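You operate a simulated robot arm through the tools that you are given. There is no shell and no other tool. Be economical: measure what you need, move in short steps, check, and stop when the job is done.

You are at the controls of a simulated robot arm. One attempt, no reset.

JOB
Take the large brown carton from the top of the low table and put it in the deep tray. Put the cream cube on the top of the crate stand away on the middle of the long steel tray. Put the saffron syrup bottle from the bench end beside the urn on the top of the bin table and the plum syrup bottle on the bench top before the pumps. Fetch the closed blue carton and set it on the left end of the long bench. Put the small iron weight on the bench top before the blender. Close the three-cell carton lid. Any order will do. Set down upright: brown carton, syrup bottle, small iron weight.

Only the result counts: the job must be done as asked and must still hold three seconds after the hand-in. Knocking over, shifting, dropping, spilling or breaking anything else fails it. Lids that push on must go on centred and level and be pressed home; caps that screw on are set level and turned clockwise until they are tight.

ROBOT AND FRAMES
A 7-joint arm with a vacuum gripper on a trunk, on a base that drives. Base frame: it is fixed to the floor where the robot stands at the start and does not move with it; the origin is under the middle of the robot, x ahead of it, y to its left, z up; the surface under the hand at the start is at about z = 0.5. Lengths are in m, angles in rad, forces in N, time in s.
With the tool pointing down near the work surface it reaches from about 0.1 to 0.7 m from the robot's upright axis, wherever it stands. Its first joint turns from -1.204 to 3.002 rad. Places, roughly: bench top before the blender (38x23 cm) [-4.4, 2.54, 0.84]; bench top before the pumps (24x29 cm) [-5.02, 2.52, 0.84]; brown carton [0.75, 0, 0.5]; closed blue carton [-5.25, 2.5, 1]; cream cube (4x4x3 cm) [-3.2, -1.7, 0.5]; deep tray (23x30x8 cm) [0.5, 0.3, 0.5]; left end of the long bench [-4.4, -2.2, 0.9]; middle of the long steel tray (54x22 cm) [-4.62, -2.08, 0.86]; small iron weight [-3.75, -0.5, 0.75]; syrup bottle [-4, 2.5, 1]; three-cell carton lid [-6.6, -2.3, 1]; top of the bin table (144x15 cm) [-5.5, 1.54, 0.7]. Payload 1.06 kg.
Tool frame: the origin (TCP) lies in the middle of the cups' lips, and z points out of the cups. The gripper has 1 cup of 0.024 m across, covering 0.024 by 0.024 m (tool x, y); the bellows give 0.008 m. With the vacuum on, a cup seals on a smooth face that it is pressed against (1 to 4 N); it does not hold porous or soft things. The pull reaches 23 N.
Orientation is that of the tool frame in the base frame, as a unit quaternion [w, x, y, z]. With the cups facing straight down, the tool's x points along the base's -x, its y along +y and its z along -z.

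CONTROLS
- The arm moves only by the tool jog_arm. Its argument "moves" is a list of rows, each an object (a shift or turn left out is 0, a gripper value left out holds the last) with "xyz": the shift along the tool's x, y, z in m, a list of three; "dr": the turn, a rotation vector about the tool's x, y, z in degrees, a list of three; "vac": the vacuum: 1 switches it on, 0 off. In form: [{"xyz": [x, y, z], "dr": [wx, wy, wz], "vac": vac}, ...]. A call has 1 to 8 rows; each row is the pose to reach, as a shift and turn from the pose commanded when the call began, along the tool's axes at that moment. Each row takes 0.2 s and may step no farther than 0.05 m and 0.15 rad from the row before; otherwise, or with a gripper value out of range, the whole call is refused. A pose out of reach is approached as far as the arm can. The call stops where the force on the tool passes 40 N (or 10 N more than at its start, if that is more) or the arm is blocked; 0.2 s more then pass. The pull builds up within a second once a cup has sealed. Time passes only in rows, and 0.2 s behind the last, so rows that repeat a pose give it time. It gives the time, the measured TCP pose, the force on the tool (base axes) and the pull of the vacuum at its end, in the units of the frame above (readings bear some noise), with the torque about the TCP (base axes, N m) and any sound that the robot's microphone picked up.
- Cameras (640 x 400 px; columns grow to the right, rows downward): "scene" is now at [0.2664, 0.033, 0.9069]; the picture's right is [0.35, -0.94, 0.00], its down [-0.17, -0.06, -0.98] and it looks along [0.92, 0.35, -0.18] (base axes); focal length 214 px, centre (320, 200). "wrist" rides on the gripper at [0.078, 0.019, -0.096] in the tool frame; the picture's right is [-0.23, 0.97, 0.00], its down [-0.71, -0.17, -0.69] and it looks along [-0.67, -0.16, 0.73] (tool axes); focal length 243 px, centre (320, 200).
- get_image(camera): a new picture of that camera. No time passes.
- slide_trunk(by): slides the trunk up (or, below 0, down) by that many m; the arm and the scene camera ride with it, the base frame stays. It gives what a move gives, with no picture.
- roll_base(legs): drives the robot by 1 to 6 legs, each [ahead, left, turn to the left] in m, m and rad, along the robot's own axes; the way and the turn of a leg run together, so that a leg with both is an arc; at most 1.5 m and 3.142 rad a leg. The arm and the cameras ride along, it lands a little off, and it stops where it bumps. It gives what a move gives.
- aim_head(pan, tilt): turns the head with the scene camera to pan (to the left, within 1.396 rad either way) and tilt (down, from -0.506 to 1.204), counted from straight ahead of the robot. It gives what a move gives.
- locate(camera, pixels): for up to 12 pixels [column, row] of the newest picture of that camera ("zoom" is the newest enlarged one), the place [x, y, z] in the base frame of the surface seen there, good to about 0.002 m. No time passes.
- enlarge(camera, box): a new picture of the part [left, top, right, bottom] of that camera's present view, enlarged. No time passes.
- sign_off(): hands the job in; it is judged then, once.

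Keep the steps short. Do not move on a guess: measure, check each grasp and each placing, and mend mistakes. In all there are 131 turns and 144 pictures (those below and enlarged ones count). Leave the vacuum off and the arm clear of the work at the hand-in unless told otherwise, and finish with a single line.

The tools are called after "Request:" as a command line: name --argument value ..., lists and objects as JSON in quotes. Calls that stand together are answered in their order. jog_arm: Moves the arm, as the interface text tells. Its arguments: {"type":"object","properties":{"moves":{"type":"array"}},"required":["moves"]} The other tools are called the same way: slide_trunk (by) slides the trunk up or down; roll_base (legs) drives the base; aim_head (pan, tilt) turns the head that bears the scene camera; get_image (camera) takes a picture; locate (camera, pixels) gives the place of the surface under pixels of a picture; enlarge (camera, box) takes an enlarged picture of a part of a camera's view; sign_off () hands the job in.

At the start:

```text
time: 0.0
ee_pos: [0.299, 0.0789, 0.8476]
tcp_rot: [0.0, 0.003, 1.0, 0.001]
contact_force: [-5.1, 87.6, 3.8]
ft_torque: [-10.33, -0.41, -4.11]
pull: 0.1
trunk travel left (down, up): [-0.05, 0.442]
robot x, y, heading: [-0.004, 0.0013, -0.001]
head pan, tilt: [0.478, 0.209]
```

scene: 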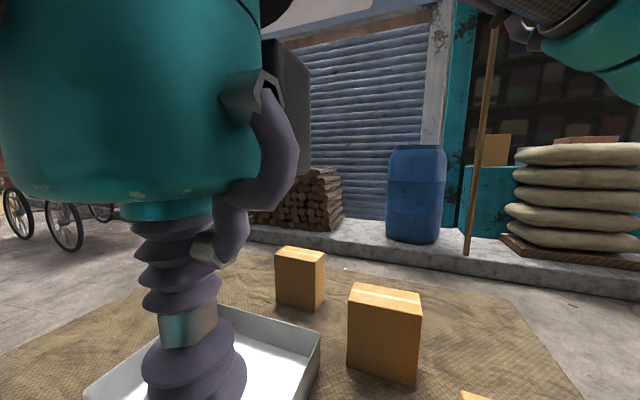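
wrist: 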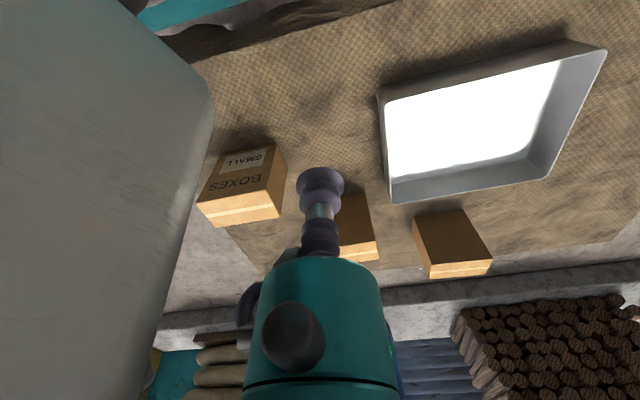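

The start shows three cartons and a tray. I'll turn the head to look straight ahead and down at the cartons.

Request:
aim_head --pan -0.1 --tilt 0.7

Request:
get_image --camera "scene"

Request:
locate --camera "wrist" --pixels '[[245, 180], [265, 150], [212, 200], [278, 205], [350, 215], [450, 235], [470, 130], [390, 200], [545, 175], [605, 50], [380, 95]]'

```text
time: 1.0
ee_pos: [0.3024, 0.0787, 0.8492]
tcp_rot: [-0.004, 0.009, 1.0, 0.005]
contact_force: [-0.8, 0.0, -0.9]
ft_torque: [-0.01, 0.03, -0.01]
pull: 0.0
trunk travel left (down, up): [-0.05, 0.442]
robot x, y, heading: [0.0024, 0.0023, -0.003]
head pan, tilt: [-0.099, 0.7]
```

```text
141 pictures are left
```

scene: 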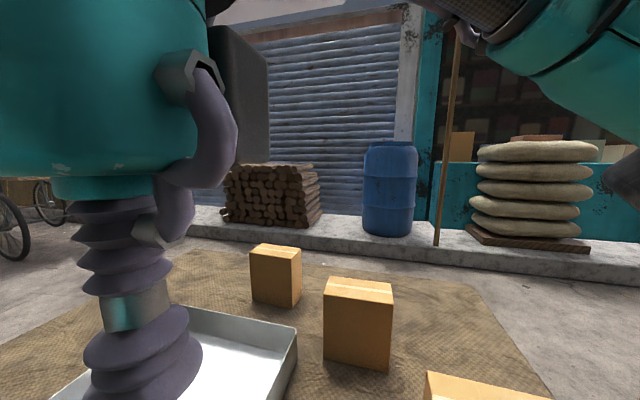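

```text
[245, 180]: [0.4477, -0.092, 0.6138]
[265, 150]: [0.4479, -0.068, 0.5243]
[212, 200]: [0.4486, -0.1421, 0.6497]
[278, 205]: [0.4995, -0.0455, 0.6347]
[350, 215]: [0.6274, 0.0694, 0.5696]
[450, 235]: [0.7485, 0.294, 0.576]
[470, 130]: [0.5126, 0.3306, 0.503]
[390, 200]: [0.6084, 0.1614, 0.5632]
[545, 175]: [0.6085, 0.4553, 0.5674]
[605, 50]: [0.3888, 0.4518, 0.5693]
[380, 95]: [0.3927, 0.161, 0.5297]
```

The picture hardly changed, so I'll take it again.

Request:
get_image --camera "scene"

Request:
get_image --camera "wrist"

```text
140 pictures are left
```

scene: 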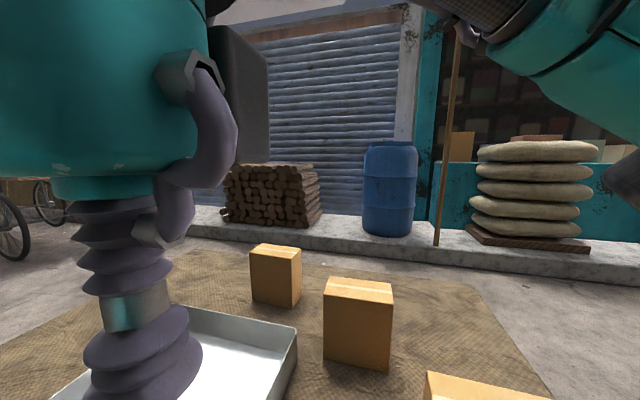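

```text
139 pictures are left
```

wrist: 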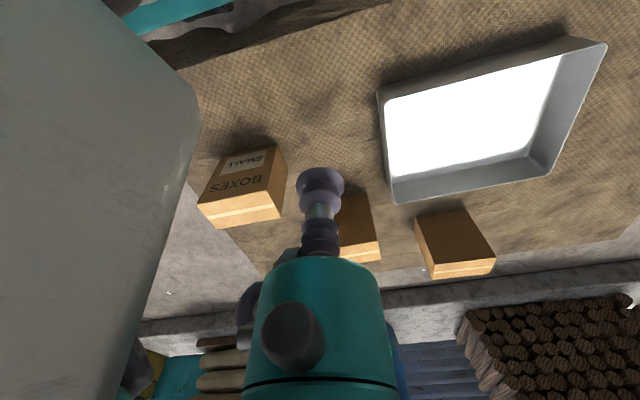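

Locating points in the scene view to check where the camera really looks.

Request:
aim_head --pan -0.3 --tilt 0.9

Request:
get_image --camera "scene"

Request:
locate --camera "scene" --pixels '[[358, 287], [275, 252], [300, 335], [480, 390], [390, 170], [350, 350]]'

```text
time: 1.7
ee_pos: [0.3031, 0.0789, 0.8494]
tcp_rot: [-0.006, 0.01, 1.0, 0.005]
contact_force: [0.8, 0.1, 0.5]
ft_torque: [0.0, 0.0, -0.01]
pull: 0.0
trunk travel left (down, up): [-0.05, 0.442]
robot x, y, heading: [0.0004, 0.0001, -0.002]
head pan, tilt: [-0.3, 0.901]
```

```text
138 pictures are left
```

scene: 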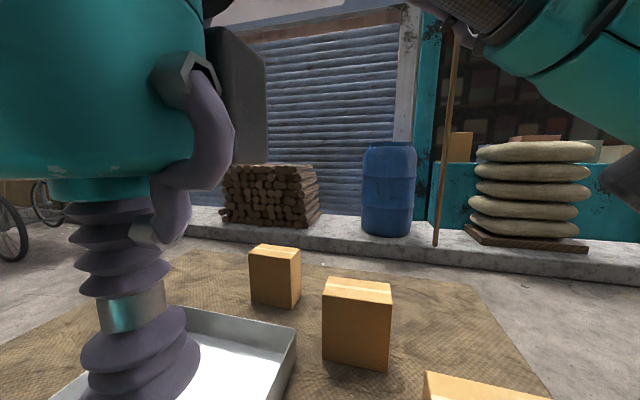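

```text
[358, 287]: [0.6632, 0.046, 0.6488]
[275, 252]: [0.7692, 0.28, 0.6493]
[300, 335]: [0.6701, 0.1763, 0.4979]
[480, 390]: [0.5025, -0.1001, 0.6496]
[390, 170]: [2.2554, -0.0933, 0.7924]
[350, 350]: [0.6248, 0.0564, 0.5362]
```

The head reports the turn, yet the view hardly changes. I'll raise the trunk for a better overview of the three cartons.

Request:
slide_trunk --by 0.2

Request:
get_image --camera "wrist"

Request:
get_image --camera "scene"

```text
time: 3.9
ee_pos: [0.2989, 0.0791, 1.0478]
tcp_rot: [0.0, 0.003, 1.0, 0.001]
contact_force: [0.6, 1.5, -0.2]
ft_torque: [-0.04, 0.01, 0.02]
pull: 0.2
trunk travel left (down, up): [-0.25, 0.242]
robot x, y, heading: [0.0031, -0.0048, -0.003]
head pan, tilt: [-0.3, 0.901]
```

```text
137 pictures are left
```

wrist: 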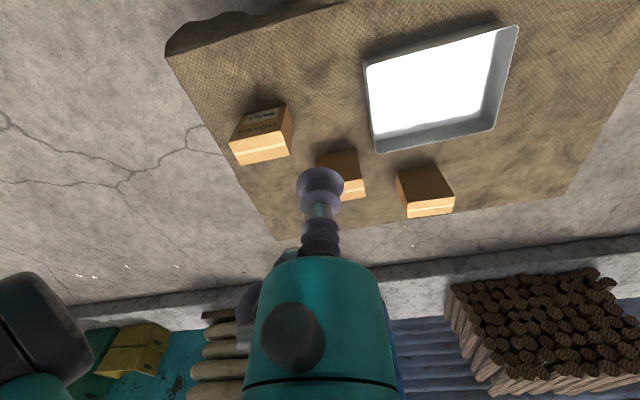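

```text
136 pictures are left
```

scene: 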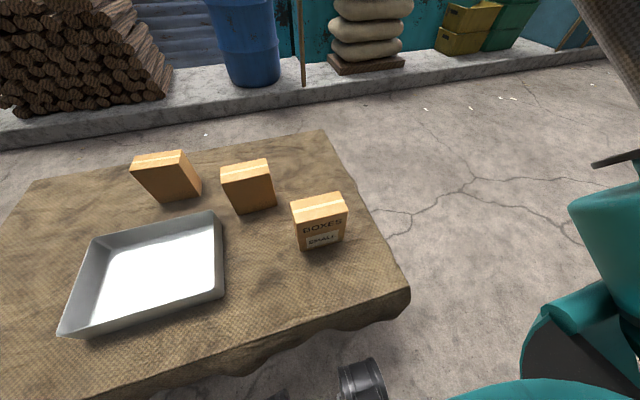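

The view now shows the low table with the three cartons and the tray. I'll enlarge it to measure the cartons.

Request:
enlarge --camera "scene" --box '[120, 130, 370, 286]'

Request:
locate --camera "scene" --pixels '[[136, 158], [181, 154], [187, 160], [224, 170], [265, 162], [271, 173], [228, 181], [294, 203], [338, 196], [345, 207], [299, 220], [154, 201]]'

```text
2.56 times, centred on (245, 208) of scene
```

zoom: 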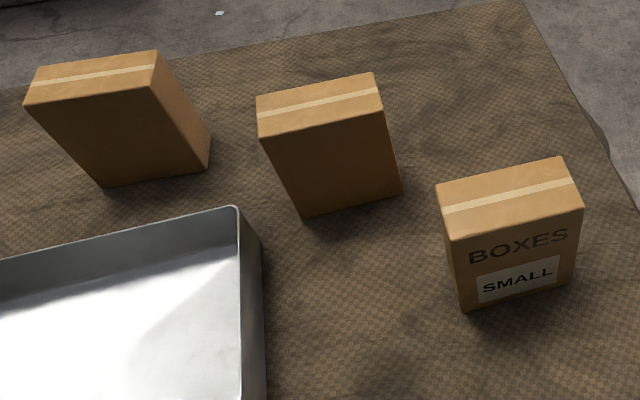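

```text
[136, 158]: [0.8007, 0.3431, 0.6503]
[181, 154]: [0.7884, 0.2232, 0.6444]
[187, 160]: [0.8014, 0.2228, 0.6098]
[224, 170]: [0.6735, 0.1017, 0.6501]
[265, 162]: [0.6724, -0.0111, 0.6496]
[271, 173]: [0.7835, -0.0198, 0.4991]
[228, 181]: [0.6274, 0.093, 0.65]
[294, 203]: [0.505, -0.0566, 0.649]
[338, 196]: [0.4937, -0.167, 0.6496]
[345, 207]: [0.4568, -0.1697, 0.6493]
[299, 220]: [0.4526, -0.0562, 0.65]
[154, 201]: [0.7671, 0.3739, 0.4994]
```

All three look about the same size; I'll measure the corners on the zoom to be precise.

Request:
locate --camera "zoom" --pixels '[[38, 70], [155, 54], [152, 80], [30, 102], [260, 98], [372, 76], [379, 106], [263, 134], [440, 187], [560, 160], [580, 206], [452, 238]]'

```text
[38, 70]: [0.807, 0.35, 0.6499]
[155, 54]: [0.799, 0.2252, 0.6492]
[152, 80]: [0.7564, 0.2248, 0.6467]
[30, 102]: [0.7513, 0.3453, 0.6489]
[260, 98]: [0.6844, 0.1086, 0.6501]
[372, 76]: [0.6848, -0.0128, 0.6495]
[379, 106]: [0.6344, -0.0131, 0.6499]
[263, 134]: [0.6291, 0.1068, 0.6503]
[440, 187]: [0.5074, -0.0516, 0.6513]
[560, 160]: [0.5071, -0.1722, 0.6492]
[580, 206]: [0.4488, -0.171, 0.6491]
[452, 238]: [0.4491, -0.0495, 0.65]
```

All three are 12 x 6 x 15 cm, so only the labels tell them apart, and the near one reads "SMALL". I need to read the label on the far face of the middle one at (0.657, 0.048). I'll swing the wrist camera over and round.

Request:
jog_arm --moves '[{"xyz": [-0.04, 0.01, 0], "dr": [0, 0, 8.5]}, {"xyz": [-0.08, 0.02, 0], "dr": [0, 0, 17]}, {"xyz": [-0.12, 0.03, 0], "dr": [0, 0, 25.5]}, {"xyz": [-0.16, 0.04, 0], "dr": [0, 0, 34]}, {"xyz": [-0.2, 0.05, 0], "dr": [0, 0, 42.5]}, {"xyz": [-0.24, 0.06, 0], "dr": [0, 0, 51]}, {"xyz": [-0.28, 0.07, 0], "dr": [0, 0, 59.5]}, {"xyz": [-0.32, 0.08, 0], "dr": [0, 0, 68]}]'

Request:
get_image --camera "wrist"

```text
time: 5.7
ee_pos: [0.5219, 0.1173, 1.0078]
tcp_rot: [0.0, 0.562, 0.827, 0.001]
contact_force: [-0.9, 0.5, 0.0]
ft_torque: [0.0, 0.01, -0.01]
pull: 0.2
out of reach, approached as far as the arm can: row 5, 6, 7, 8
trunk travel left (down, up): [-0.25, 0.242]
robot x, y, heading: [0.0005, -0.0003, -0.003]
head pan, tilt: [-0.3, 0.901]
```

```text
134 pictures are left
```

wrist: 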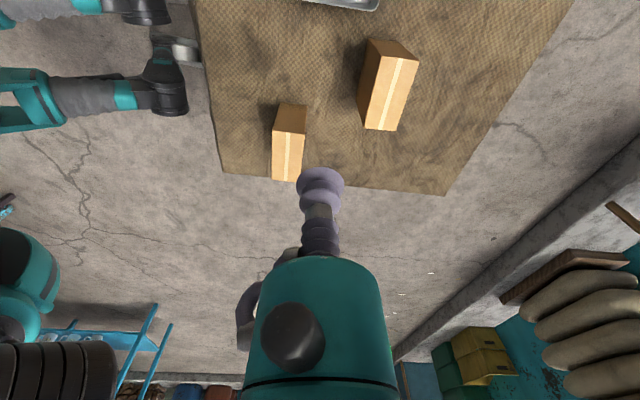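

The reach is limited that high up. I'll go down while turning on.

Request:
jog_arm --moves '[{"xyz": [0, 0, 0.035], "dr": [0, 0, 8.5]}, {"xyz": [0, 0, 0.07], "dr": [0, 0, 17]}, {"xyz": [0, 0, 0.105], "dr": [0, 0, 25.5]}, {"xyz": [0, 0, 0.14], "dr": [0, 0, 34]}, {"xyz": [0, 0, 0.175], "dr": [0, 0, 42.5]}, {"xyz": [0, 0, 0.21], "dr": [0, 0, 51]}, {"xyz": [0, 0, 0.245], "dr": [0, 0, 59.5]}, {"xyz": [0, 0, 0.27], "dr": [0, 0, 68]}]'

Request:
get_image --camera "wrist"

```text
time: 7.5
ee_pos: [0.5225, 0.1174, 0.7368]
tcp_rot: [0.0, 0.929, 0.37, 0.001]
contact_force: [0.3, -0.8, 0.9]
ft_torque: [0.0, -0.03, 0.0]
pull: 0.0
trunk travel left (down, up): [-0.25, 0.242]
robot x, y, heading: [0.0, -0.0026, -0.001]
head pan, tilt: [-0.3, 0.901]
```

```text
133 pictures are left
```

wrist: 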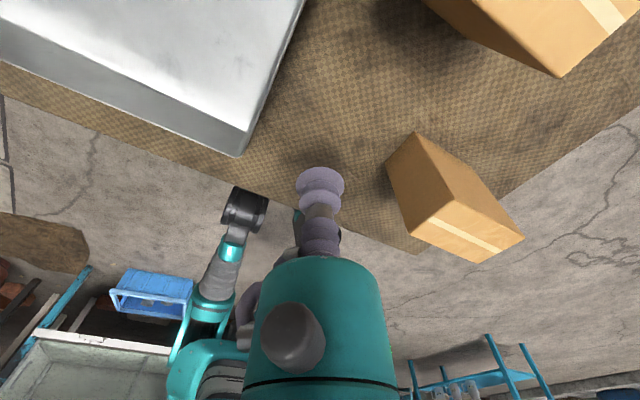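

Now I'll move out to about (0.72, 0.165), at z 0.74 clear of the tops at 0.65, and look back.

Request:
jog_arm --moves '[{"xyz": [0.035, 0.021, 0]}, {"xyz": [0.07, 0.042, 0]}, {"xyz": [0.106, 0.062, 0]}, {"xyz": [0.142, 0.083, 0]}, {"xyz": [0.177, 0.104, 0]}]'

Request:
get_image --camera "wrist"

```text
time: 8.7
ee_pos: [0.5851, 0.1051, 0.7402]
tcp_rot: [0.0, 0.928, 0.372, 0.002]
contact_force: [-0.2, 0.1, 0.2]
ft_torque: [0.05, -0.01, 0.0]
pull: 0.1
out of reach, approached as far as the arm can: row 2, 3, 4, 5
trunk travel left (down, up): [-0.25, 0.242]
robot x, y, heading: [-0.0029, 0.0017, -0.002]
head pan, tilt: [-0.3, 0.901]
```

```text
132 pictures are left
```

wrist: 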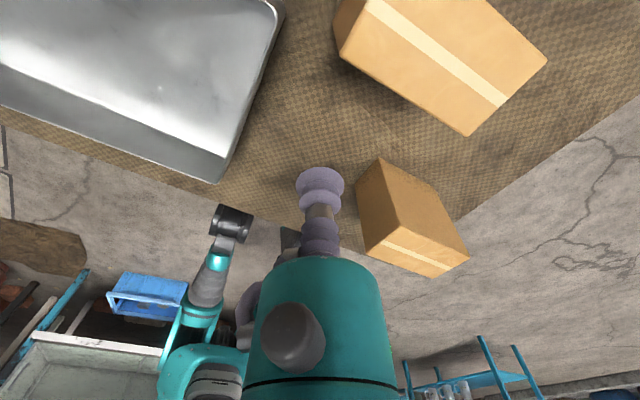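

The reach ends there. I'll look down at the gap between base and table to see whether the base can roll closer.

Request:
aim_head --pan 0.0 --tilt 1.2

Request:
get_image --camera "scene"

```text
time: 9.5
ee_pos: [0.5845, 0.1045, 0.7415]
tcp_rot: [-0.001, 0.928, 0.372, 0.002]
contact_force: [0.3, 0.1, -0.1]
ft_torque: [-0.01, 0.01, 0.02]
pull: 0.0
trunk travel left (down, up): [-0.25, 0.242]
robot x, y, heading: [0.0005, 0.0024, -0.002]
head pan, tilt: [0.0, 1.201]
```

```text
131 pictures are left
```

scene: 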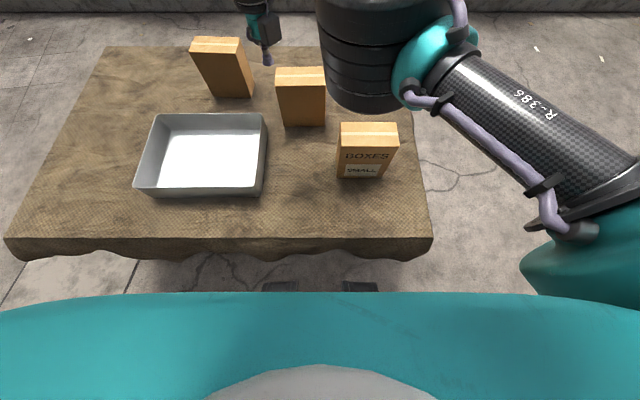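

Good view. I'll locate the table's edges and the robot's front.

Request:
locate --camera "scene" --pixels '[[300, 235], [20, 237], [425, 237], [410, 55], [105, 48], [280, 287], [360, 287], [300, 275], [320, 300], [268, 60], [420, 290], [240, 120]]'

```text
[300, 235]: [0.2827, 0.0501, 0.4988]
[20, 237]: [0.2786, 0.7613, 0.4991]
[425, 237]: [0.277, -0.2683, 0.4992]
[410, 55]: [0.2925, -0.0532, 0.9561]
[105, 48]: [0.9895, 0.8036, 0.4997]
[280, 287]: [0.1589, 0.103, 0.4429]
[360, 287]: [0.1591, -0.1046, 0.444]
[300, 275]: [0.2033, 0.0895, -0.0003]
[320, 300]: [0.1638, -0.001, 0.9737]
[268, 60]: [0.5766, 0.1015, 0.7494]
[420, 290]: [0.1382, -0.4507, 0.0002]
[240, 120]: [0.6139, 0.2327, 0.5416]
```

The gap is about 0.11 m. I'll roll ahead 0.06 m and look back again.

Request:
roll_base --legs '[[0.06, 0, 0]]'

Request:
jog_arm --moves '[{"xyz": [0.02, 0.02, 0], "dr": [0, 0, 6]}, {"xyz": [0.04, 0.03, 0], "dr": [0, 0, 12]}, {"xyz": [0.06, 0.04, 0], "dr": [0, 0, 18]}, {"xyz": [0.08, 0.05, 0], "dr": [0, 0, 24]}]'

Request:
get_image --camera "wrist"

```text
time: 10.5
ee_pos: [0.6457, 0.1043, 0.7403]
tcp_rot: [-0.001, 0.928, 0.372, 0.002]
contact_force: [-0.2, -0.1, 0.0]
ft_torque: [0.01, 0.0, 0.03]
pull: 0.1
trunk travel left (down, up): [-0.25, 0.242]
robot x, y, heading: [0.0623, -0.0011, -0.001]
head pan, tilt: [0.0, 1.201]
```

```text
time: 11.5
ee_pos: [0.6539, 0.0839, 0.7501]
tcp_rot: [-0.001, 0.985, 0.172, 0.001]
contact_force: [0.2, -0.7, 0.2]
ft_torque: [-0.01, 0.02, -0.02]
pull: 0.1
out of reach, approached as far as the arm can: row 1, 2, 3, 4
trunk travel left (down, up): [-0.25, 0.242]
robot x, y, heading: [0.0601, 0.0016, 0.001]
head pan, tilt: [0.0, 1.201]
```

```text
130 pictures are left
```

wrist: 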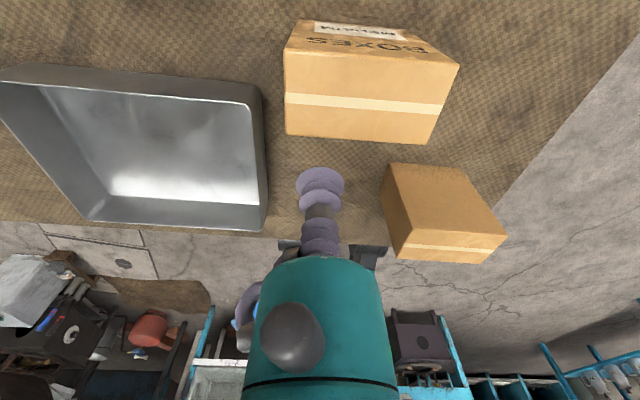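

The middle carton's far label shows at (360, 32). I'll enlarge it.

Request:
enlarge --camera "wrist" --box '[280, 10, 460, 122]'

```text
3.56 times, centred on (370, 66) of wrist
```

zoom: 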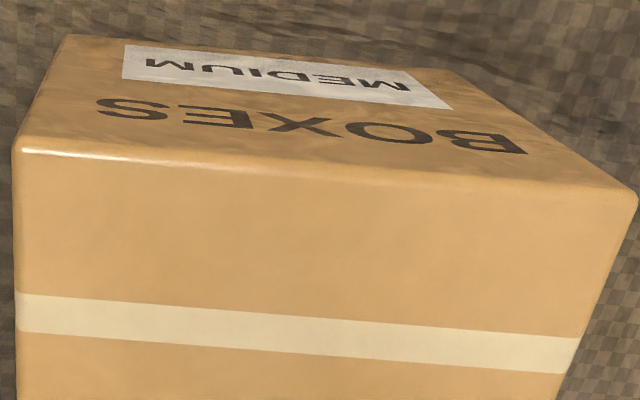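

It reads "MEDIUM", so the large one is the left one at (0.778, 0.287). It's out of reach from here. The arm sits on the robot's right side, so I'll roll left to bring that carton straight ahead of the arm.

Request:
roll_base --legs '[[0, 0.4, 0]]'

Request:
get_image --camera "scene"

Request:
get_image --camera "wrist"

```text
time: 15.5
ee_pos: [0.6548, 0.4803, 0.7502]
tcp_rot: [-0.002, 0.985, 0.17, 0.002]
contact_force: [0.6, 0.1, -0.4]
ft_torque: [0.0, 0.0, 0.01]
pull: 0.1
trunk travel left (down, up): [-0.25, 0.242]
robot x, y, heading: [0.0621, 0.3966, 0.001]
head pan, tilt: [0.0, 1.201]
```

```text
128 pictures are left
```

scene: 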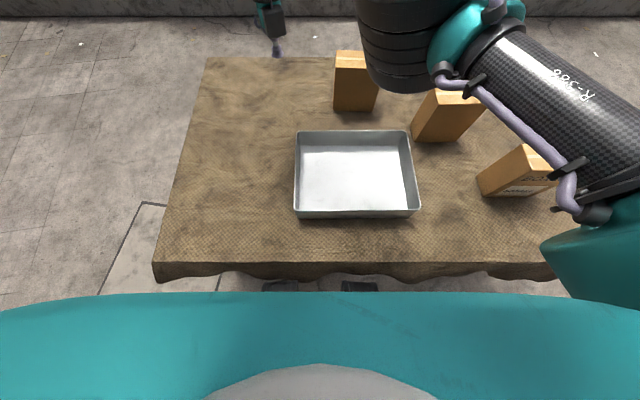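

```text
127 pictures are left
```

wrist: 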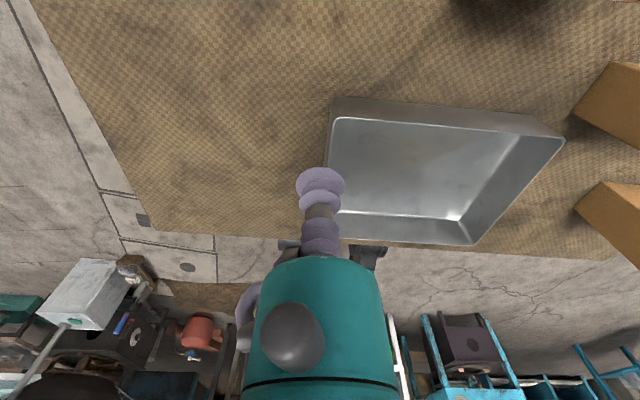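

I'll move over the large carton's top centre (0.778, 0.287).

Request:
jog_arm --moves '[{"xyz": [0.0, 0.045, 0]}, {"xyz": [0.005, 0.09, 0]}, {"xyz": [0.02, 0.135, 0]}, {"xyz": [0.035, 0.18, 0]}, {"xyz": [0.0496, 0.2235, 0]}]'

Request:
get_image --camera "wrist"

```text
time: 16.7
ee_pos: [0.7148, 0.2759, 0.7453]
tcp_rot: [-0.003, 0.985, 0.171, 0.002]
contact_force: [0.6, 0.5, -0.4]
ft_torque: [0.04, 0.01, 0.02]
pull: 0.2
out of reach, approached as far as the arm can: row 3, 4, 5
trunk travel left (down, up): [-0.25, 0.242]
robot x, y, heading: [0.0608, 0.3935, -0.0]
head pan, tilt: [0.0, 1.201]
```

```text
126 pictures are left
```

wrist: 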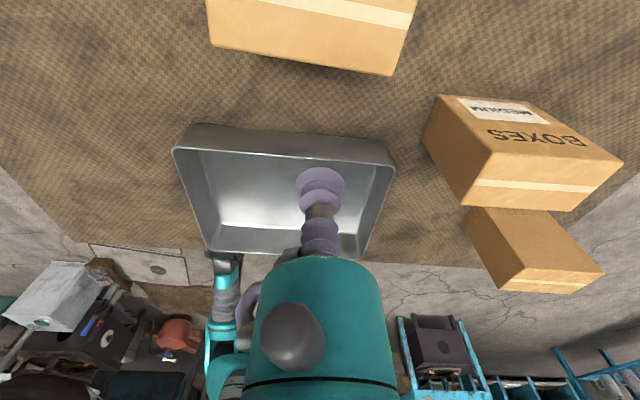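

I'm 0.065 m short. Turning the base left would swing the arm's shoulder forward. I'll first measure the base's outline in this wrist view.

Request:
enlarge --camera "wrist" --box '[60, 210, 500, 400]'

Request:
locate --camera "wrist" --pixels '[[225, 257], [225, 285], [220, 330], [228, 375], [345, 250], [150, 270], [110, 255], [300, 258], [205, 300], [250, 270]]'

```text
1.45 times, centred on (280, 305) of wrist
```

zoom: 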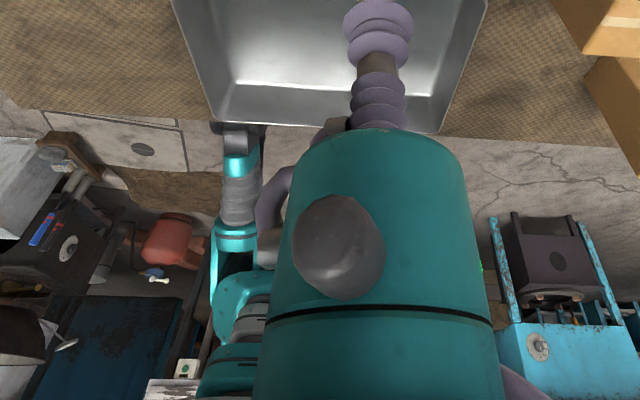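

```text
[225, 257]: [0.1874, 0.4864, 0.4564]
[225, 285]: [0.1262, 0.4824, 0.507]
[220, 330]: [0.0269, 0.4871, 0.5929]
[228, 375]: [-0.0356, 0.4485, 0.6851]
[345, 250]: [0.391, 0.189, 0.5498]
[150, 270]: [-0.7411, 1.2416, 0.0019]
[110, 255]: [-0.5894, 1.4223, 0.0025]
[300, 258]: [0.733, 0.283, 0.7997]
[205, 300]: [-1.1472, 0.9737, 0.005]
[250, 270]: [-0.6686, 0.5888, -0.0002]
```

The robot stands on narrow legs and the knees reach only about 0.2 m, so turning is safe. I'll back off 0.03 m and turn left 0.8 rad.

Request:
roll_base --legs '[[-0.03, 0, 0], [0, 0, 0.8]]'

Request:
aim_head --pan -0.8 --tilt 1.1

Request:
get_image --camera "scene"

```text
time: 19.6
ee_pos: [0.5698, 0.7862, 0.7461]
tcp_rot: [-0.001, 0.839, 0.544, 0.001]
contact_force: [-0.2, 0.4, -0.4]
ft_torque: [0.0, 0.0, -0.02]
pull: 0.0
trunk travel left (down, up): [-0.25, 0.242]
robot x, y, heading: [0.0289, 0.3981, 0.806]
head pan, tilt: [0.0, 1.201]
```

```text
time: 20.8
ee_pos: [0.5675, 0.7865, 0.7453]
tcp_rot: [-0.001, 0.84, 0.543, 0.001]
contact_force: [-0.7, 0.0, 0.1]
ft_torque: [0.01, 0.01, -0.01]
pull: 0.1
trunk travel left (down, up): [-0.25, 0.242]
robot x, y, heading: [0.0274, 0.3967, 0.811]
head pan, tilt: [-0.799, 1.1]
```

```text
124 pictures are left
```

scene: 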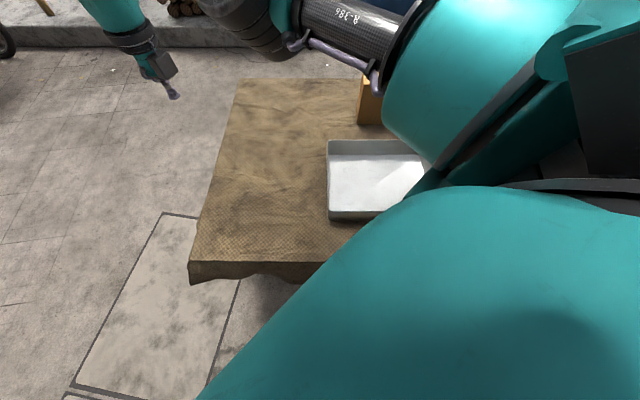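

The turn went well. I'll bring the TCP across over the large carton in two calls.

Request:
jog_arm --moves '[{"xyz": [-0.033, 0.036, 0]}, {"xyz": [-0.066, 0.071, 0]}, {"xyz": [-0.099, 0.107, 0]}, {"xyz": [-0.132, 0.142, 0]}, {"xyz": [-0.165, 0.178, 0]}, {"xyz": [-0.198, 0.213, 0]}, {"xyz": [-0.231, 0.249, 0]}, {"xyz": [-0.264, 0.284, 0]}]'

Request:
jog_arm --moves '[{"xyz": [-0.035, 0.0375, 0]}, {"xyz": [-0.07, 0.075, 0]}, {"xyz": [-0.105, 0.1126, 0]}]'

Request:
get_image --camera "wrist"

```text
time: 22.6
ee_pos: [0.72, 0.4301, 0.7437]
tcp_rot: [-0.002, 0.839, 0.544, 0.001]
contact_force: [0.2, 0.1, 0.2]
ft_torque: [0.01, 0.02, 0.0]
pull: 0.0
trunk travel left (down, up): [-0.25, 0.242]
robot x, y, heading: [0.0327, 0.3933, 0.809]
head pan, tilt: [-0.799, 1.1]
```

```text
refused: row 1 steps farther than a row can; nothing moved
```

```text
123 pictures are left
```

wrist: 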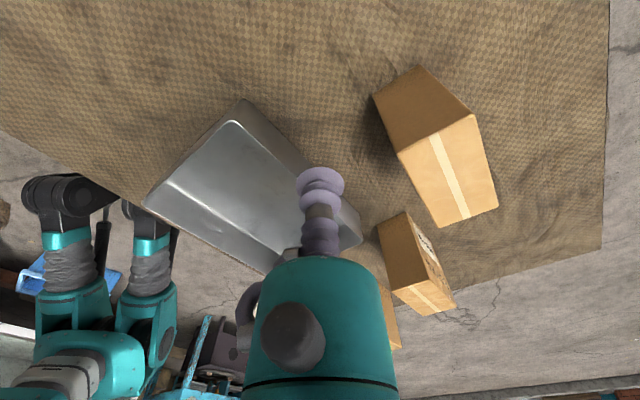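

I'll take finer steps. First I locate the carton's top corners in this picture.

Request:
locate --camera "wrist" --pixels '[[473, 116], [402, 155], [444, 224], [495, 207], [448, 176]]'

Request:
jog_arm --moves '[{"xyz": [-0.026, 0.028, 0]}, {"xyz": [-0.052, 0.056, 0]}, {"xyz": [-0.078, 0.084, 0]}, {"xyz": [-0.105, 0.1126, 0]}]'

Request:
get_image --camera "wrist"

```text
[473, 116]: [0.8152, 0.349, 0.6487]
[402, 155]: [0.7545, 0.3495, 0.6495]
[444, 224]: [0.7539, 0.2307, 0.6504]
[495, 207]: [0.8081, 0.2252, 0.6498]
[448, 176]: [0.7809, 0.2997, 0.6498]
```

```text
time: 23.6
ee_pos: [0.7806, 0.2877, 0.743]
tcp_rot: [-0.001, 0.838, 0.545, 0.001]
contact_force: [0.5, -0.1, 0.8]
ft_torque: [-0.02, -0.02, -0.03]
pull: 0.1
trunk travel left (down, up): [-0.25, 0.242]
robot x, y, heading: [0.0327, 0.3968, 0.806]
head pan, tilt: [-0.799, 1.1]
```

```text
122 pictures are left
```

wrist: 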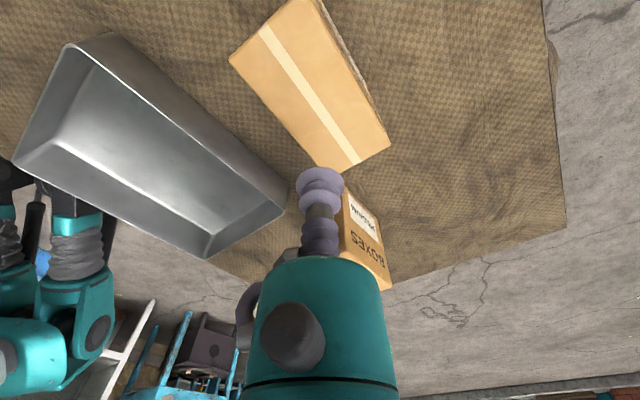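

I'm centred over the carton's top at z 0.650. Going down with the vacuum on to just press the bellows.

Request:
jog_arm --moves '[{"xyz": [0, 0, 0.045], "vac": 1}, {"xyz": [0, 0, 0.085], "vac": 1}, {"xyz": [0, 0, 0.095], "vac": 1}, {"xyz": [0, 0, 0.097], "vac": 1}, {"xyz": [0, 0, 0.097], "vac": 1}, {"xyz": [0, 0, 0.097], "vac": 1}, {"xyz": [0, 0, 0.097], "vac": 1}]'

```text
time: 25.2
ee_pos: [0.7792, 0.2878, 0.6467]
tcp_rot: [-0.001, 0.839, 0.544, 0.001]
contact_force: [4.8, -0.7, 14.1]
ft_torque: [0.01, -0.03, -0.22]
pull: 22.6
trunk travel left (down, up): [-0.25, 0.242]
robot x, y, heading: [0.0307, 0.3974, 0.807]
head pan, tilt: [-0.799, 1.1]
```

Sealed with a pull of 22.6 N. I'll lift it 0.13 m and check the label.

Request:
jog_arm --moves '[{"xyz": [0, 0, -0.02]}, {"xyz": [0, 0, -0.05]}, {"xyz": [0, 0, -0.09]}, {"xyz": [0, 0, -0.13]}]'

Request:
enlarge --camera "wrist" --box '[220, 0, 480, 162]'

Request:
get_image --camera "scene"

```text
time: 26.2
ee_pos: [0.7788, 0.287, 0.7772]
tcp_rot: [-0.002, 0.839, 0.543, 0.0]
contact_force: [-0.3, -0.2, -4.1]
ft_torque: [0.04, -0.01, 0.0]
pull: 22.7
trunk travel left (down, up): [-0.25, 0.242]
robot x, y, heading: [0.0251, 0.3947, 0.806]
head pan, tilt: [-0.799, 1.1]
```

```text
2.46 times, centred on (350, 81) of wrist
```

zoom: 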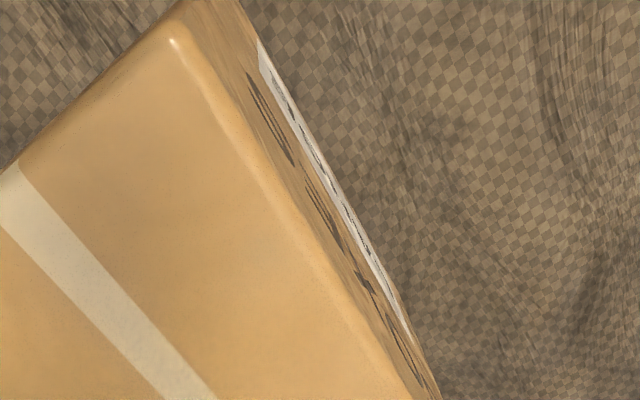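

```text
120 pictures are left
```

scene: 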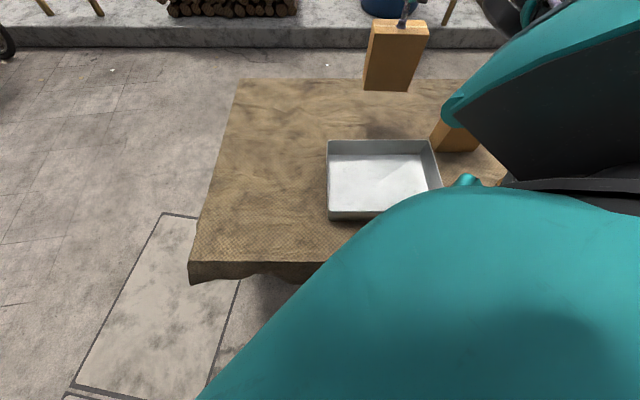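

By elimination this one is the large carton. I'll carry it over to the tray centre at (0.50, 0.305); its bottom at 0.627 clears the wall at 0.57.

Request:
jog_arm --moves '[{"xyz": [-0.012, -0.033, 0]}, {"xyz": [-0.026, -0.07, 0]}, {"xyz": [-0.042, -0.112, 0]}, {"xyz": [-0.058, -0.155, 0]}, {"xyz": [-0.072, -0.195, 0]}, {"xyz": [-0.086, -0.231, 0]}, {"xyz": [-0.098, -0.262, 0]}]'

Request:
get_image --camera "wrist"

Request:
get_image --camera "scene"

```text
time: 27.8
ee_pos: [0.4994, 0.3056, 0.7778]
tcp_rot: [-0.001, 0.839, 0.544, 0.001]
contact_force: [0.3, 0.0, -3.5]
ft_torque: [-0.02, 0.02, -0.01]
pull: 23.1
trunk travel left (down, up): [-0.25, 0.242]
robot x, y, heading: [0.0303, 0.3968, 0.805]
head pan, tilt: [-0.799, 1.1]
```

```text
119 pictures are left
```

wrist: 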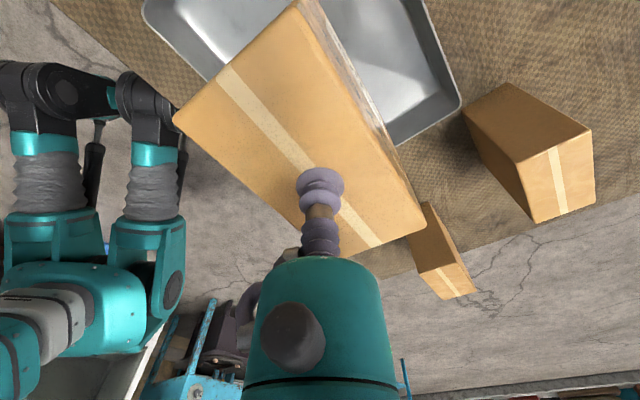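

```text
118 pictures are left
```

scene: 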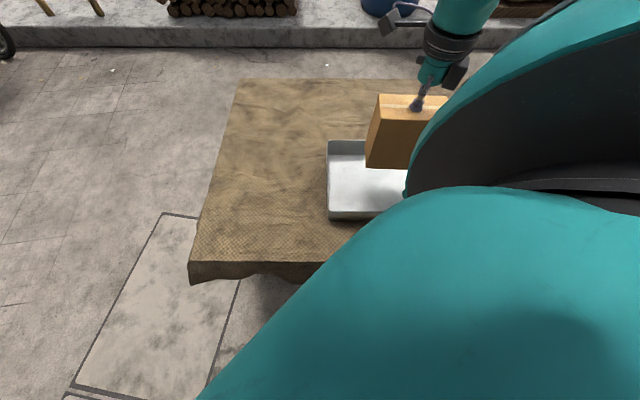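

It hangs over the tray, clear of the walls. The floor is at 0.503, so I'll lower it until contact at TCP z of about 0.652.

Request:
jog_arm --moves '[{"xyz": [0, 0, 0.045]}, {"xyz": [0, 0, 0.085]}, {"xyz": [0, 0, 0.115]}, {"xyz": [0, 0, 0.122]}, {"xyz": [0, 0, 0.126]}, {"xyz": [0, 0, 0.126]}]'

```text
time: 29.2
ee_pos: [0.4993, 0.3063, 0.6512]
tcp_rot: [-0.001, 0.839, 0.544, 0.002]
contact_force: [1.6, -4.0, 14.2]
ft_torque: [0.0, 0.03, 0.02]
pull: 23.5
trunk travel left (down, up): [-0.25, 0.242]
robot x, y, heading: [0.0269, 0.3971, 0.807]
head pan, tilt: [-0.799, 1.1]
```

It stands on the tray floor. I'll let go, wait and rise.

Request:
jog_arm --moves '[{"xyz": [0, 0, -0.002], "vac": 0}, {"xyz": [0, 0, -0.002], "vac": 0}, {"xyz": [0, 0, -0.002], "vac": 0}, {"xyz": [0, 0, -0.005], "vac": 0}, {"xyz": [0, 0, -0.02], "vac": 0}, {"xyz": [0, 0, -0.06], "vac": 0}, {"xyz": [0, 0, -0.1], "vac": 0}]'

Request:
get_image --camera "wrist"

```text
time: 30.8
ee_pos: [0.4993, 0.308, 0.7513]
tcp_rot: [-0.001, 0.839, 0.544, 0.001]
contact_force: [0.2, -0.3, 0.6]
ft_torque: [0.01, 0.02, 0.01]
pull: 0.1
trunk travel left (down, up): [-0.25, 0.242]
robot x, y, heading: [0.0318, 0.3982, 0.806]
head pan, tilt: [-0.799, 1.1]
```

```text
117 pictures are left
```

wrist: 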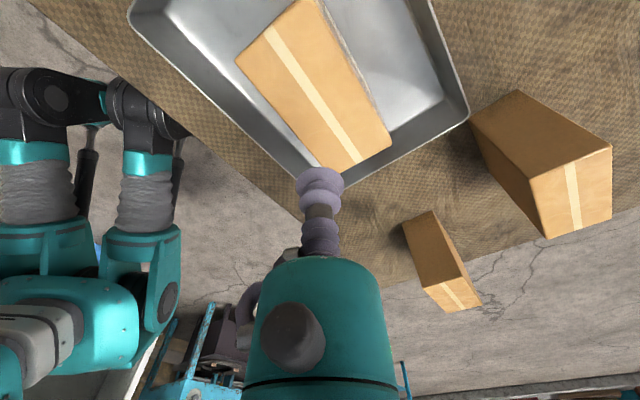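

The carton stands upright in the tray, and nothing else moved. I'll raise and draw in the arm, then turn the robot round to view the yard.

Request:
jog_arm --moves '[{"xyz": [0, 0, -0.04]}, {"xyz": [0, 0, -0.08]}, {"xyz": [0, 0, -0.12]}, {"xyz": [-0.02, -0.04, -0.14]}, {"xyz": [-0.035, -0.08, -0.16]}, {"xyz": [-0.05, -0.115, -0.18]}, {"xyz": [-0.068, -0.15, -0.19]}, {"xyz": [-0.08, -0.182, -0.2]}]'

Request:
roll_base --legs '[[-0.4, 0, 0], [0, 0, 2.3]]'

Request:
aim_head --pan 0.0 --tilt 0.2

Request:
get_image --camera "scene"

```text
time: 32.6
ee_pos: [0.3086, 0.3029, 0.9629]
tcp_rot: [-0.001, 0.839, 0.544, 0.0]
contact_force: [-0.7, 0.9, -0.1]
ft_torque: [0.0, 0.03, 0.01]
pull: 0.1
out of reach, approached as far as the arm can: row 8
trunk travel left (down, up): [-0.25, 0.242]
robot x, y, heading: [0.0287, 0.3965, 0.807]
head pan, tilt: [-0.799, 1.1]
```

```text
time: 40.6
ee_pos: [-0.3685, 0.3743, 0.9626]
tcp_rot: [-0.002, -0.159, 0.987, 0.0]
contact_force: [0.5, -0.9, 0.4]
ft_torque: [-0.01, -0.03, 0.0]
pull: 0.1
trunk travel left (down, up): [-0.25, 0.242]
robot x, y, heading: [-0.2536, 0.1062, 3.118]
head pan, tilt: [-0.799, 1.1]
```

```text
time: 41.8
ee_pos: [-0.3676, 0.3741, 0.9627]
tcp_rot: [-0.002, -0.159, 0.987, 0.0]
contact_force: [0.1, 0.3, -0.1]
ft_torque: [-0.01, -0.03, 0.02]
pull: 0.1
trunk travel left (down, up): [-0.25, 0.242]
robot x, y, heading: [-0.2491, 0.104, 3.117]
head pan, tilt: [0.0, 0.201]
```

```text
116 pictures are left
```

scene: 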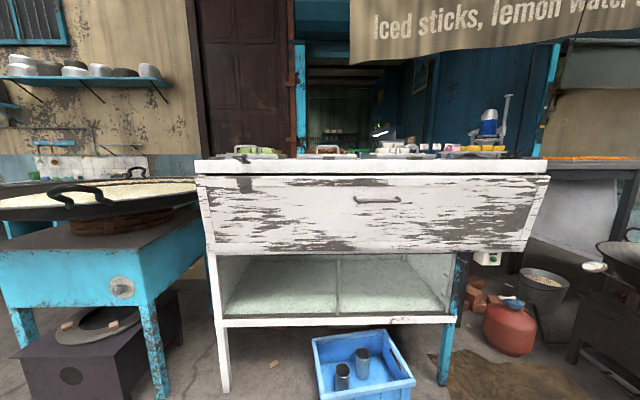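

A counter and stoves block the way straight ahead. I'll measure positions here and look to both sides.

Request:
locate --camera "scene" --pixels '[[225, 385], [445, 380], [200, 165], [545, 165], [160, 390], [20, 340], [510, 330], [560, 385], [590, 330], [100, 190], [330, 365], [300, 160]]'

Request:
aim_head --pan 1.0 --tilt 0.3

Request:
get_image --camera "scene"

Request:
locate --camera "scene" --pixels '[[100, 300], [320, 300], [540, 300], [320, 250], [320, 220], [200, 250], [440, 250], [600, 380], [40, 240], [560, 230]]'

Request:
aim_head --pan -1.0 --tilt 0.3

Request:
get_image --camera "scene"

Request:
locate --camera "scene" --pixels '[[100, 300], [320, 300], [540, 300], [320, 250], [320, 220], [200, 250], [440, 250], [600, 380], [40, 240], [560, 230]]'

```text
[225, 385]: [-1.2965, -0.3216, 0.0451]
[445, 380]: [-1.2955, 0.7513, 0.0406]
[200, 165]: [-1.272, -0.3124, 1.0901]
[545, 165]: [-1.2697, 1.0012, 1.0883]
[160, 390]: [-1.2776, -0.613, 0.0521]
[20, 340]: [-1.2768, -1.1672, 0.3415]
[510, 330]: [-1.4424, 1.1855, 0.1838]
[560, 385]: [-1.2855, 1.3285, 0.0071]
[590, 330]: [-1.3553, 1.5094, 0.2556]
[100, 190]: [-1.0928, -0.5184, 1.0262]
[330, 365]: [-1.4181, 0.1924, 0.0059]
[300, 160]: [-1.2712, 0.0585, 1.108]
```

```text
time: 43.0
ee_pos: [-0.3689, 0.3738, 0.9623]
tcp_rot: [-0.001, -0.159, 0.987, -0.001]
contact_force: [-0.1, -0.2, -0.5]
ft_torque: [0.04, 0.0, -0.01]
pull: 0.0
trunk travel left (down, up): [-0.25, 0.242]
robot x, y, heading: [-0.2506, 0.1027, 3.114]
head pan, tilt: [1.0, 0.3]
```

```text
115 pictures are left
```

scene: 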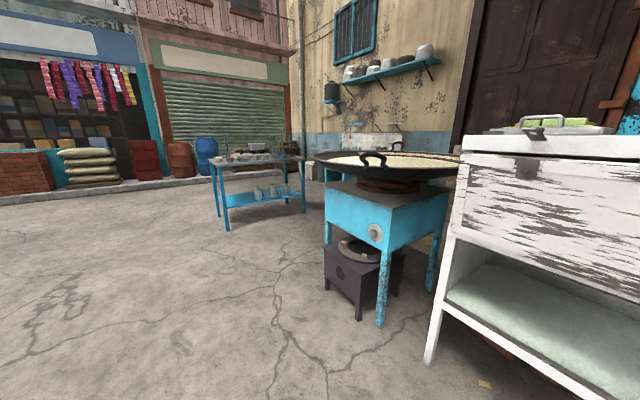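

```text
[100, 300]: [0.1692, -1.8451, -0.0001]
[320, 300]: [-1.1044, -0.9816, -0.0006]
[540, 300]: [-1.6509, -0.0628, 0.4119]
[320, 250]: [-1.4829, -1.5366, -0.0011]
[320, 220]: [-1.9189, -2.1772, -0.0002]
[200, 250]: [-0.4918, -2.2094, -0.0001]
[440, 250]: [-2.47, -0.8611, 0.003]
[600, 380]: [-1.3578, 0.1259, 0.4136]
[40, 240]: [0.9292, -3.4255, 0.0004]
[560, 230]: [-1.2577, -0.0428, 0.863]
```

```text
time: 45.0
ee_pos: [-0.3678, 0.374, 0.9634]
tcp_rot: [-0.002, -0.159, 0.987, -0.001]
contact_force: [0.0, 0.0, -0.1]
ft_torque: [-0.04, 0.01, -0.03]
pull: 0.0
trunk travel left (down, up): [-0.25, 0.242]
robot x, y, heading: [-0.2502, 0.1036, 3.118]
head pan, tilt: [-1.0, 0.3]
```

```text
114 pictures are left
```

scene: 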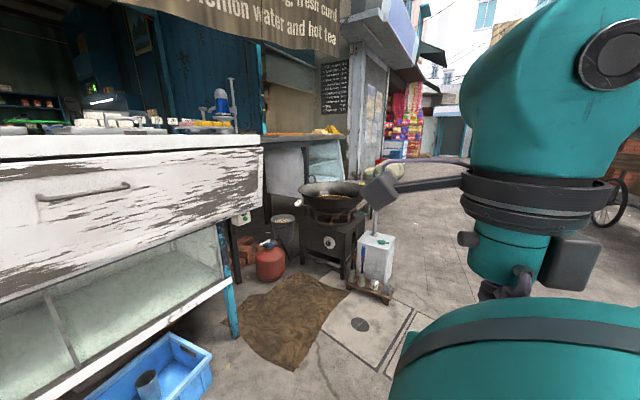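

```text
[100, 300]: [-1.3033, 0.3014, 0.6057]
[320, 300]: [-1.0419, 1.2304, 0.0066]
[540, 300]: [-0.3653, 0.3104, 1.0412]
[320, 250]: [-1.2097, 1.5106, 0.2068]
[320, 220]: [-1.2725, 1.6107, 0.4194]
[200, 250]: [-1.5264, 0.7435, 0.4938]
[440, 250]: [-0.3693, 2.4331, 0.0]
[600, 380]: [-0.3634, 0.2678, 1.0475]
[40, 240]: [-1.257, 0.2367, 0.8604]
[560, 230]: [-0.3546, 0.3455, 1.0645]
```

I'll map the walls: locate points in the left view again, around the blue rack, sink wall and the floor beyond.

Request:
aim_head --pan 0.75 --tilt 0.1

Request:
get_image --camera "scene"

Request:
locate --camera "scene" --pixels '[[100, 150], [180, 100], [250, 100], [320, 100], [380, 90], [450, 80], [520, 100], [600, 100], [300, 140], [560, 130], [140, 250], [220, 230]]'

```text
time: 46.7
ee_pos: [-0.3683, 0.3754, 0.9625]
tcp_rot: [-0.001, -0.159, 0.987, -0.001]
contact_force: [0.3, 0.0, 0.0]
ft_torque: [-0.02, 0.0, 0.01]
pull: 0.1
trunk travel left (down, up): [-0.25, 0.242]
robot x, y, heading: [-0.2514, 0.1016, 3.12]
head pan, tilt: [0.75, 0.099]
```

```text
113 pictures are left
```

scene: 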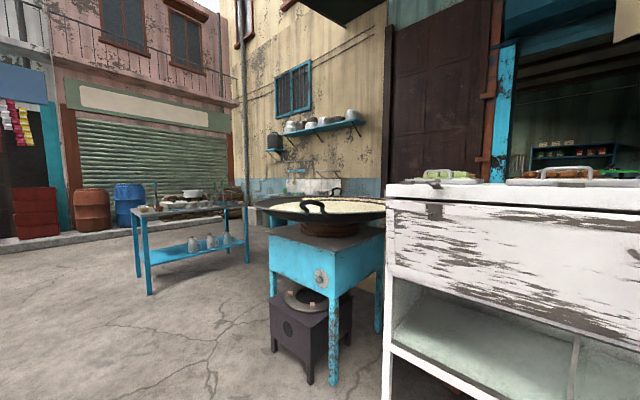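

```text
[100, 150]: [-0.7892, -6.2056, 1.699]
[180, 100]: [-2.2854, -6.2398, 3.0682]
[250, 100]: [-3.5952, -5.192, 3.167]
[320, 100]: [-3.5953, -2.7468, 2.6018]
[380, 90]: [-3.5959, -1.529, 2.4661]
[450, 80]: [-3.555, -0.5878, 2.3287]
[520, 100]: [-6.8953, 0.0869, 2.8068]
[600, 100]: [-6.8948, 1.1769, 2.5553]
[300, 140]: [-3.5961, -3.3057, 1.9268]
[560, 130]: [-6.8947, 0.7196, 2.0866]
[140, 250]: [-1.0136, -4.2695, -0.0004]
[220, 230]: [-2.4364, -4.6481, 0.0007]
```

The facade is at x = -3.6, with the opening at y of about 0 to 1. I'll measure the blue rack's legs and the stove's left edge to find the passage between them.

Request:
locate --camera "scene" --pixels '[[150, 292], [247, 262], [137, 278], [228, 245], [275, 350], [333, 383], [276, 208], [275, 235], [310, 270], [265, 245], [300, 190], [255, 285]]'

Request:
enlarge --camera "scene" --box '[120, 130, 400, 305]'

```text
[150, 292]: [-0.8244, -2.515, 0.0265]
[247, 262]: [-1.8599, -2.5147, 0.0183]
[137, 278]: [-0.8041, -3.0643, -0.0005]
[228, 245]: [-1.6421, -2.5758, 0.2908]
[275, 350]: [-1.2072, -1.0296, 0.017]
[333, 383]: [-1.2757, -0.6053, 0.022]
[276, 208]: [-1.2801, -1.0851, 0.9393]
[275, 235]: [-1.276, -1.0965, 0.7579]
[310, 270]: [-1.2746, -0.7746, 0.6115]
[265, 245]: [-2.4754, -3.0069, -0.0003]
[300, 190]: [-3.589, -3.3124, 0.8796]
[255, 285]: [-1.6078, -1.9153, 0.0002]
```

```text
2.29 times, centred on (260, 218) of scene
```

zoom: 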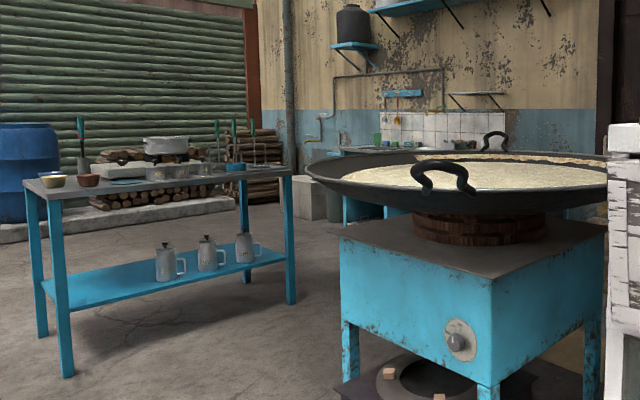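

The passage between stove and rack runs along y of about -1.85. I'll roll sideways to it, then ahead.

Request:
roll_base --legs '[[0, 1.0, 0], [0, 0.95, 0.02], [1.3, 0, 0]]'

Request:
aim_head --pan -0.1 --tilt 0.35

Request:
get_image --camera "scene"

```text
time: 70.1
ee_pos: [-1.6965, -1.5764, 0.9627]
tcp_rot: [-0.002, -0.172, 0.985, -0.001]
contact_force: [-0.3, -0.3, 0.8]
ft_torque: [0.01, -0.02, -0.01]
pull: 0.0
trunk travel left (down, up): [-0.25, 0.242]
robot x, y, heading: [-1.5679, -1.843, -3.14]
head pan, tilt: [0.75, 0.099]
```

```text
time: 71.3
ee_pos: [-1.6967, -1.5766, 0.9635]
tcp_rot: [-0.002, -0.173, 0.985, -0.001]
contact_force: [-0.1, 0.1, 0.2]
ft_torque: [0.01, 0.0, 0.0]
pull: 0.0
trunk travel left (down, up): [-0.25, 0.242]
robot x, y, heading: [-1.5636, -1.8457, -3.134]
head pan, tilt: [-0.099, 0.351]
```

```text
111 pictures are left
```

scene: 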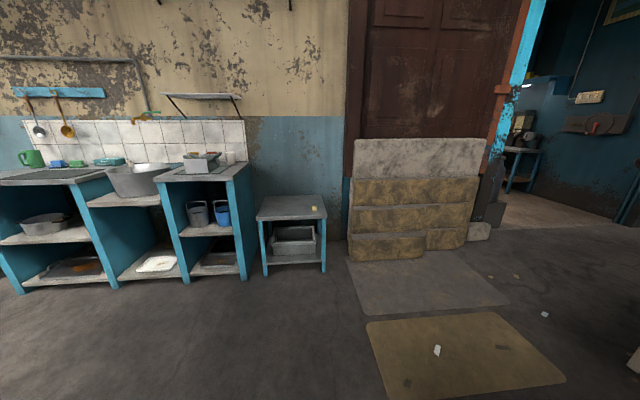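

The crate stand is at (290, 210), with a small cream cube at about (314, 208). Zooming and locating.

Request:
enlarge --camera "scene" --box '[240, 180, 340, 242]'

Request:
locate --camera "scene" --pixels '[[314, 208], [258, 218], [325, 218], [265, 197], [314, 196], [348, 255], [480, 235], [500, 220], [545, 220], [525, 185], [267, 272], [323, 268]]'

```text
6.40 times, centred on (290, 211) of scene
```

zoom: 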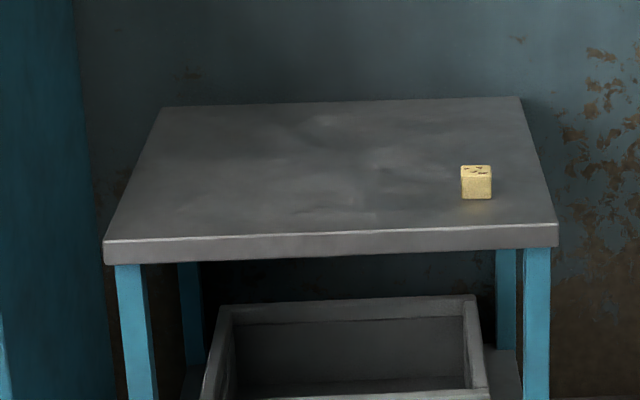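

```text
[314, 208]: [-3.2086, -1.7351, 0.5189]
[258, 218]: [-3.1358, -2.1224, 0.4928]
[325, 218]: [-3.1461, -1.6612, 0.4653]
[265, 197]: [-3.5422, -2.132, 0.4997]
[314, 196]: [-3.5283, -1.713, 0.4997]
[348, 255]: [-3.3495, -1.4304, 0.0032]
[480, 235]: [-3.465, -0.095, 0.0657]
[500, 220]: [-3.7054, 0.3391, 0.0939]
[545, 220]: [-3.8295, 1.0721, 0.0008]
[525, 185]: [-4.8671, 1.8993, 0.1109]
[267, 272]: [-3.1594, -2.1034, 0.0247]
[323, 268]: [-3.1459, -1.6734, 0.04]
```

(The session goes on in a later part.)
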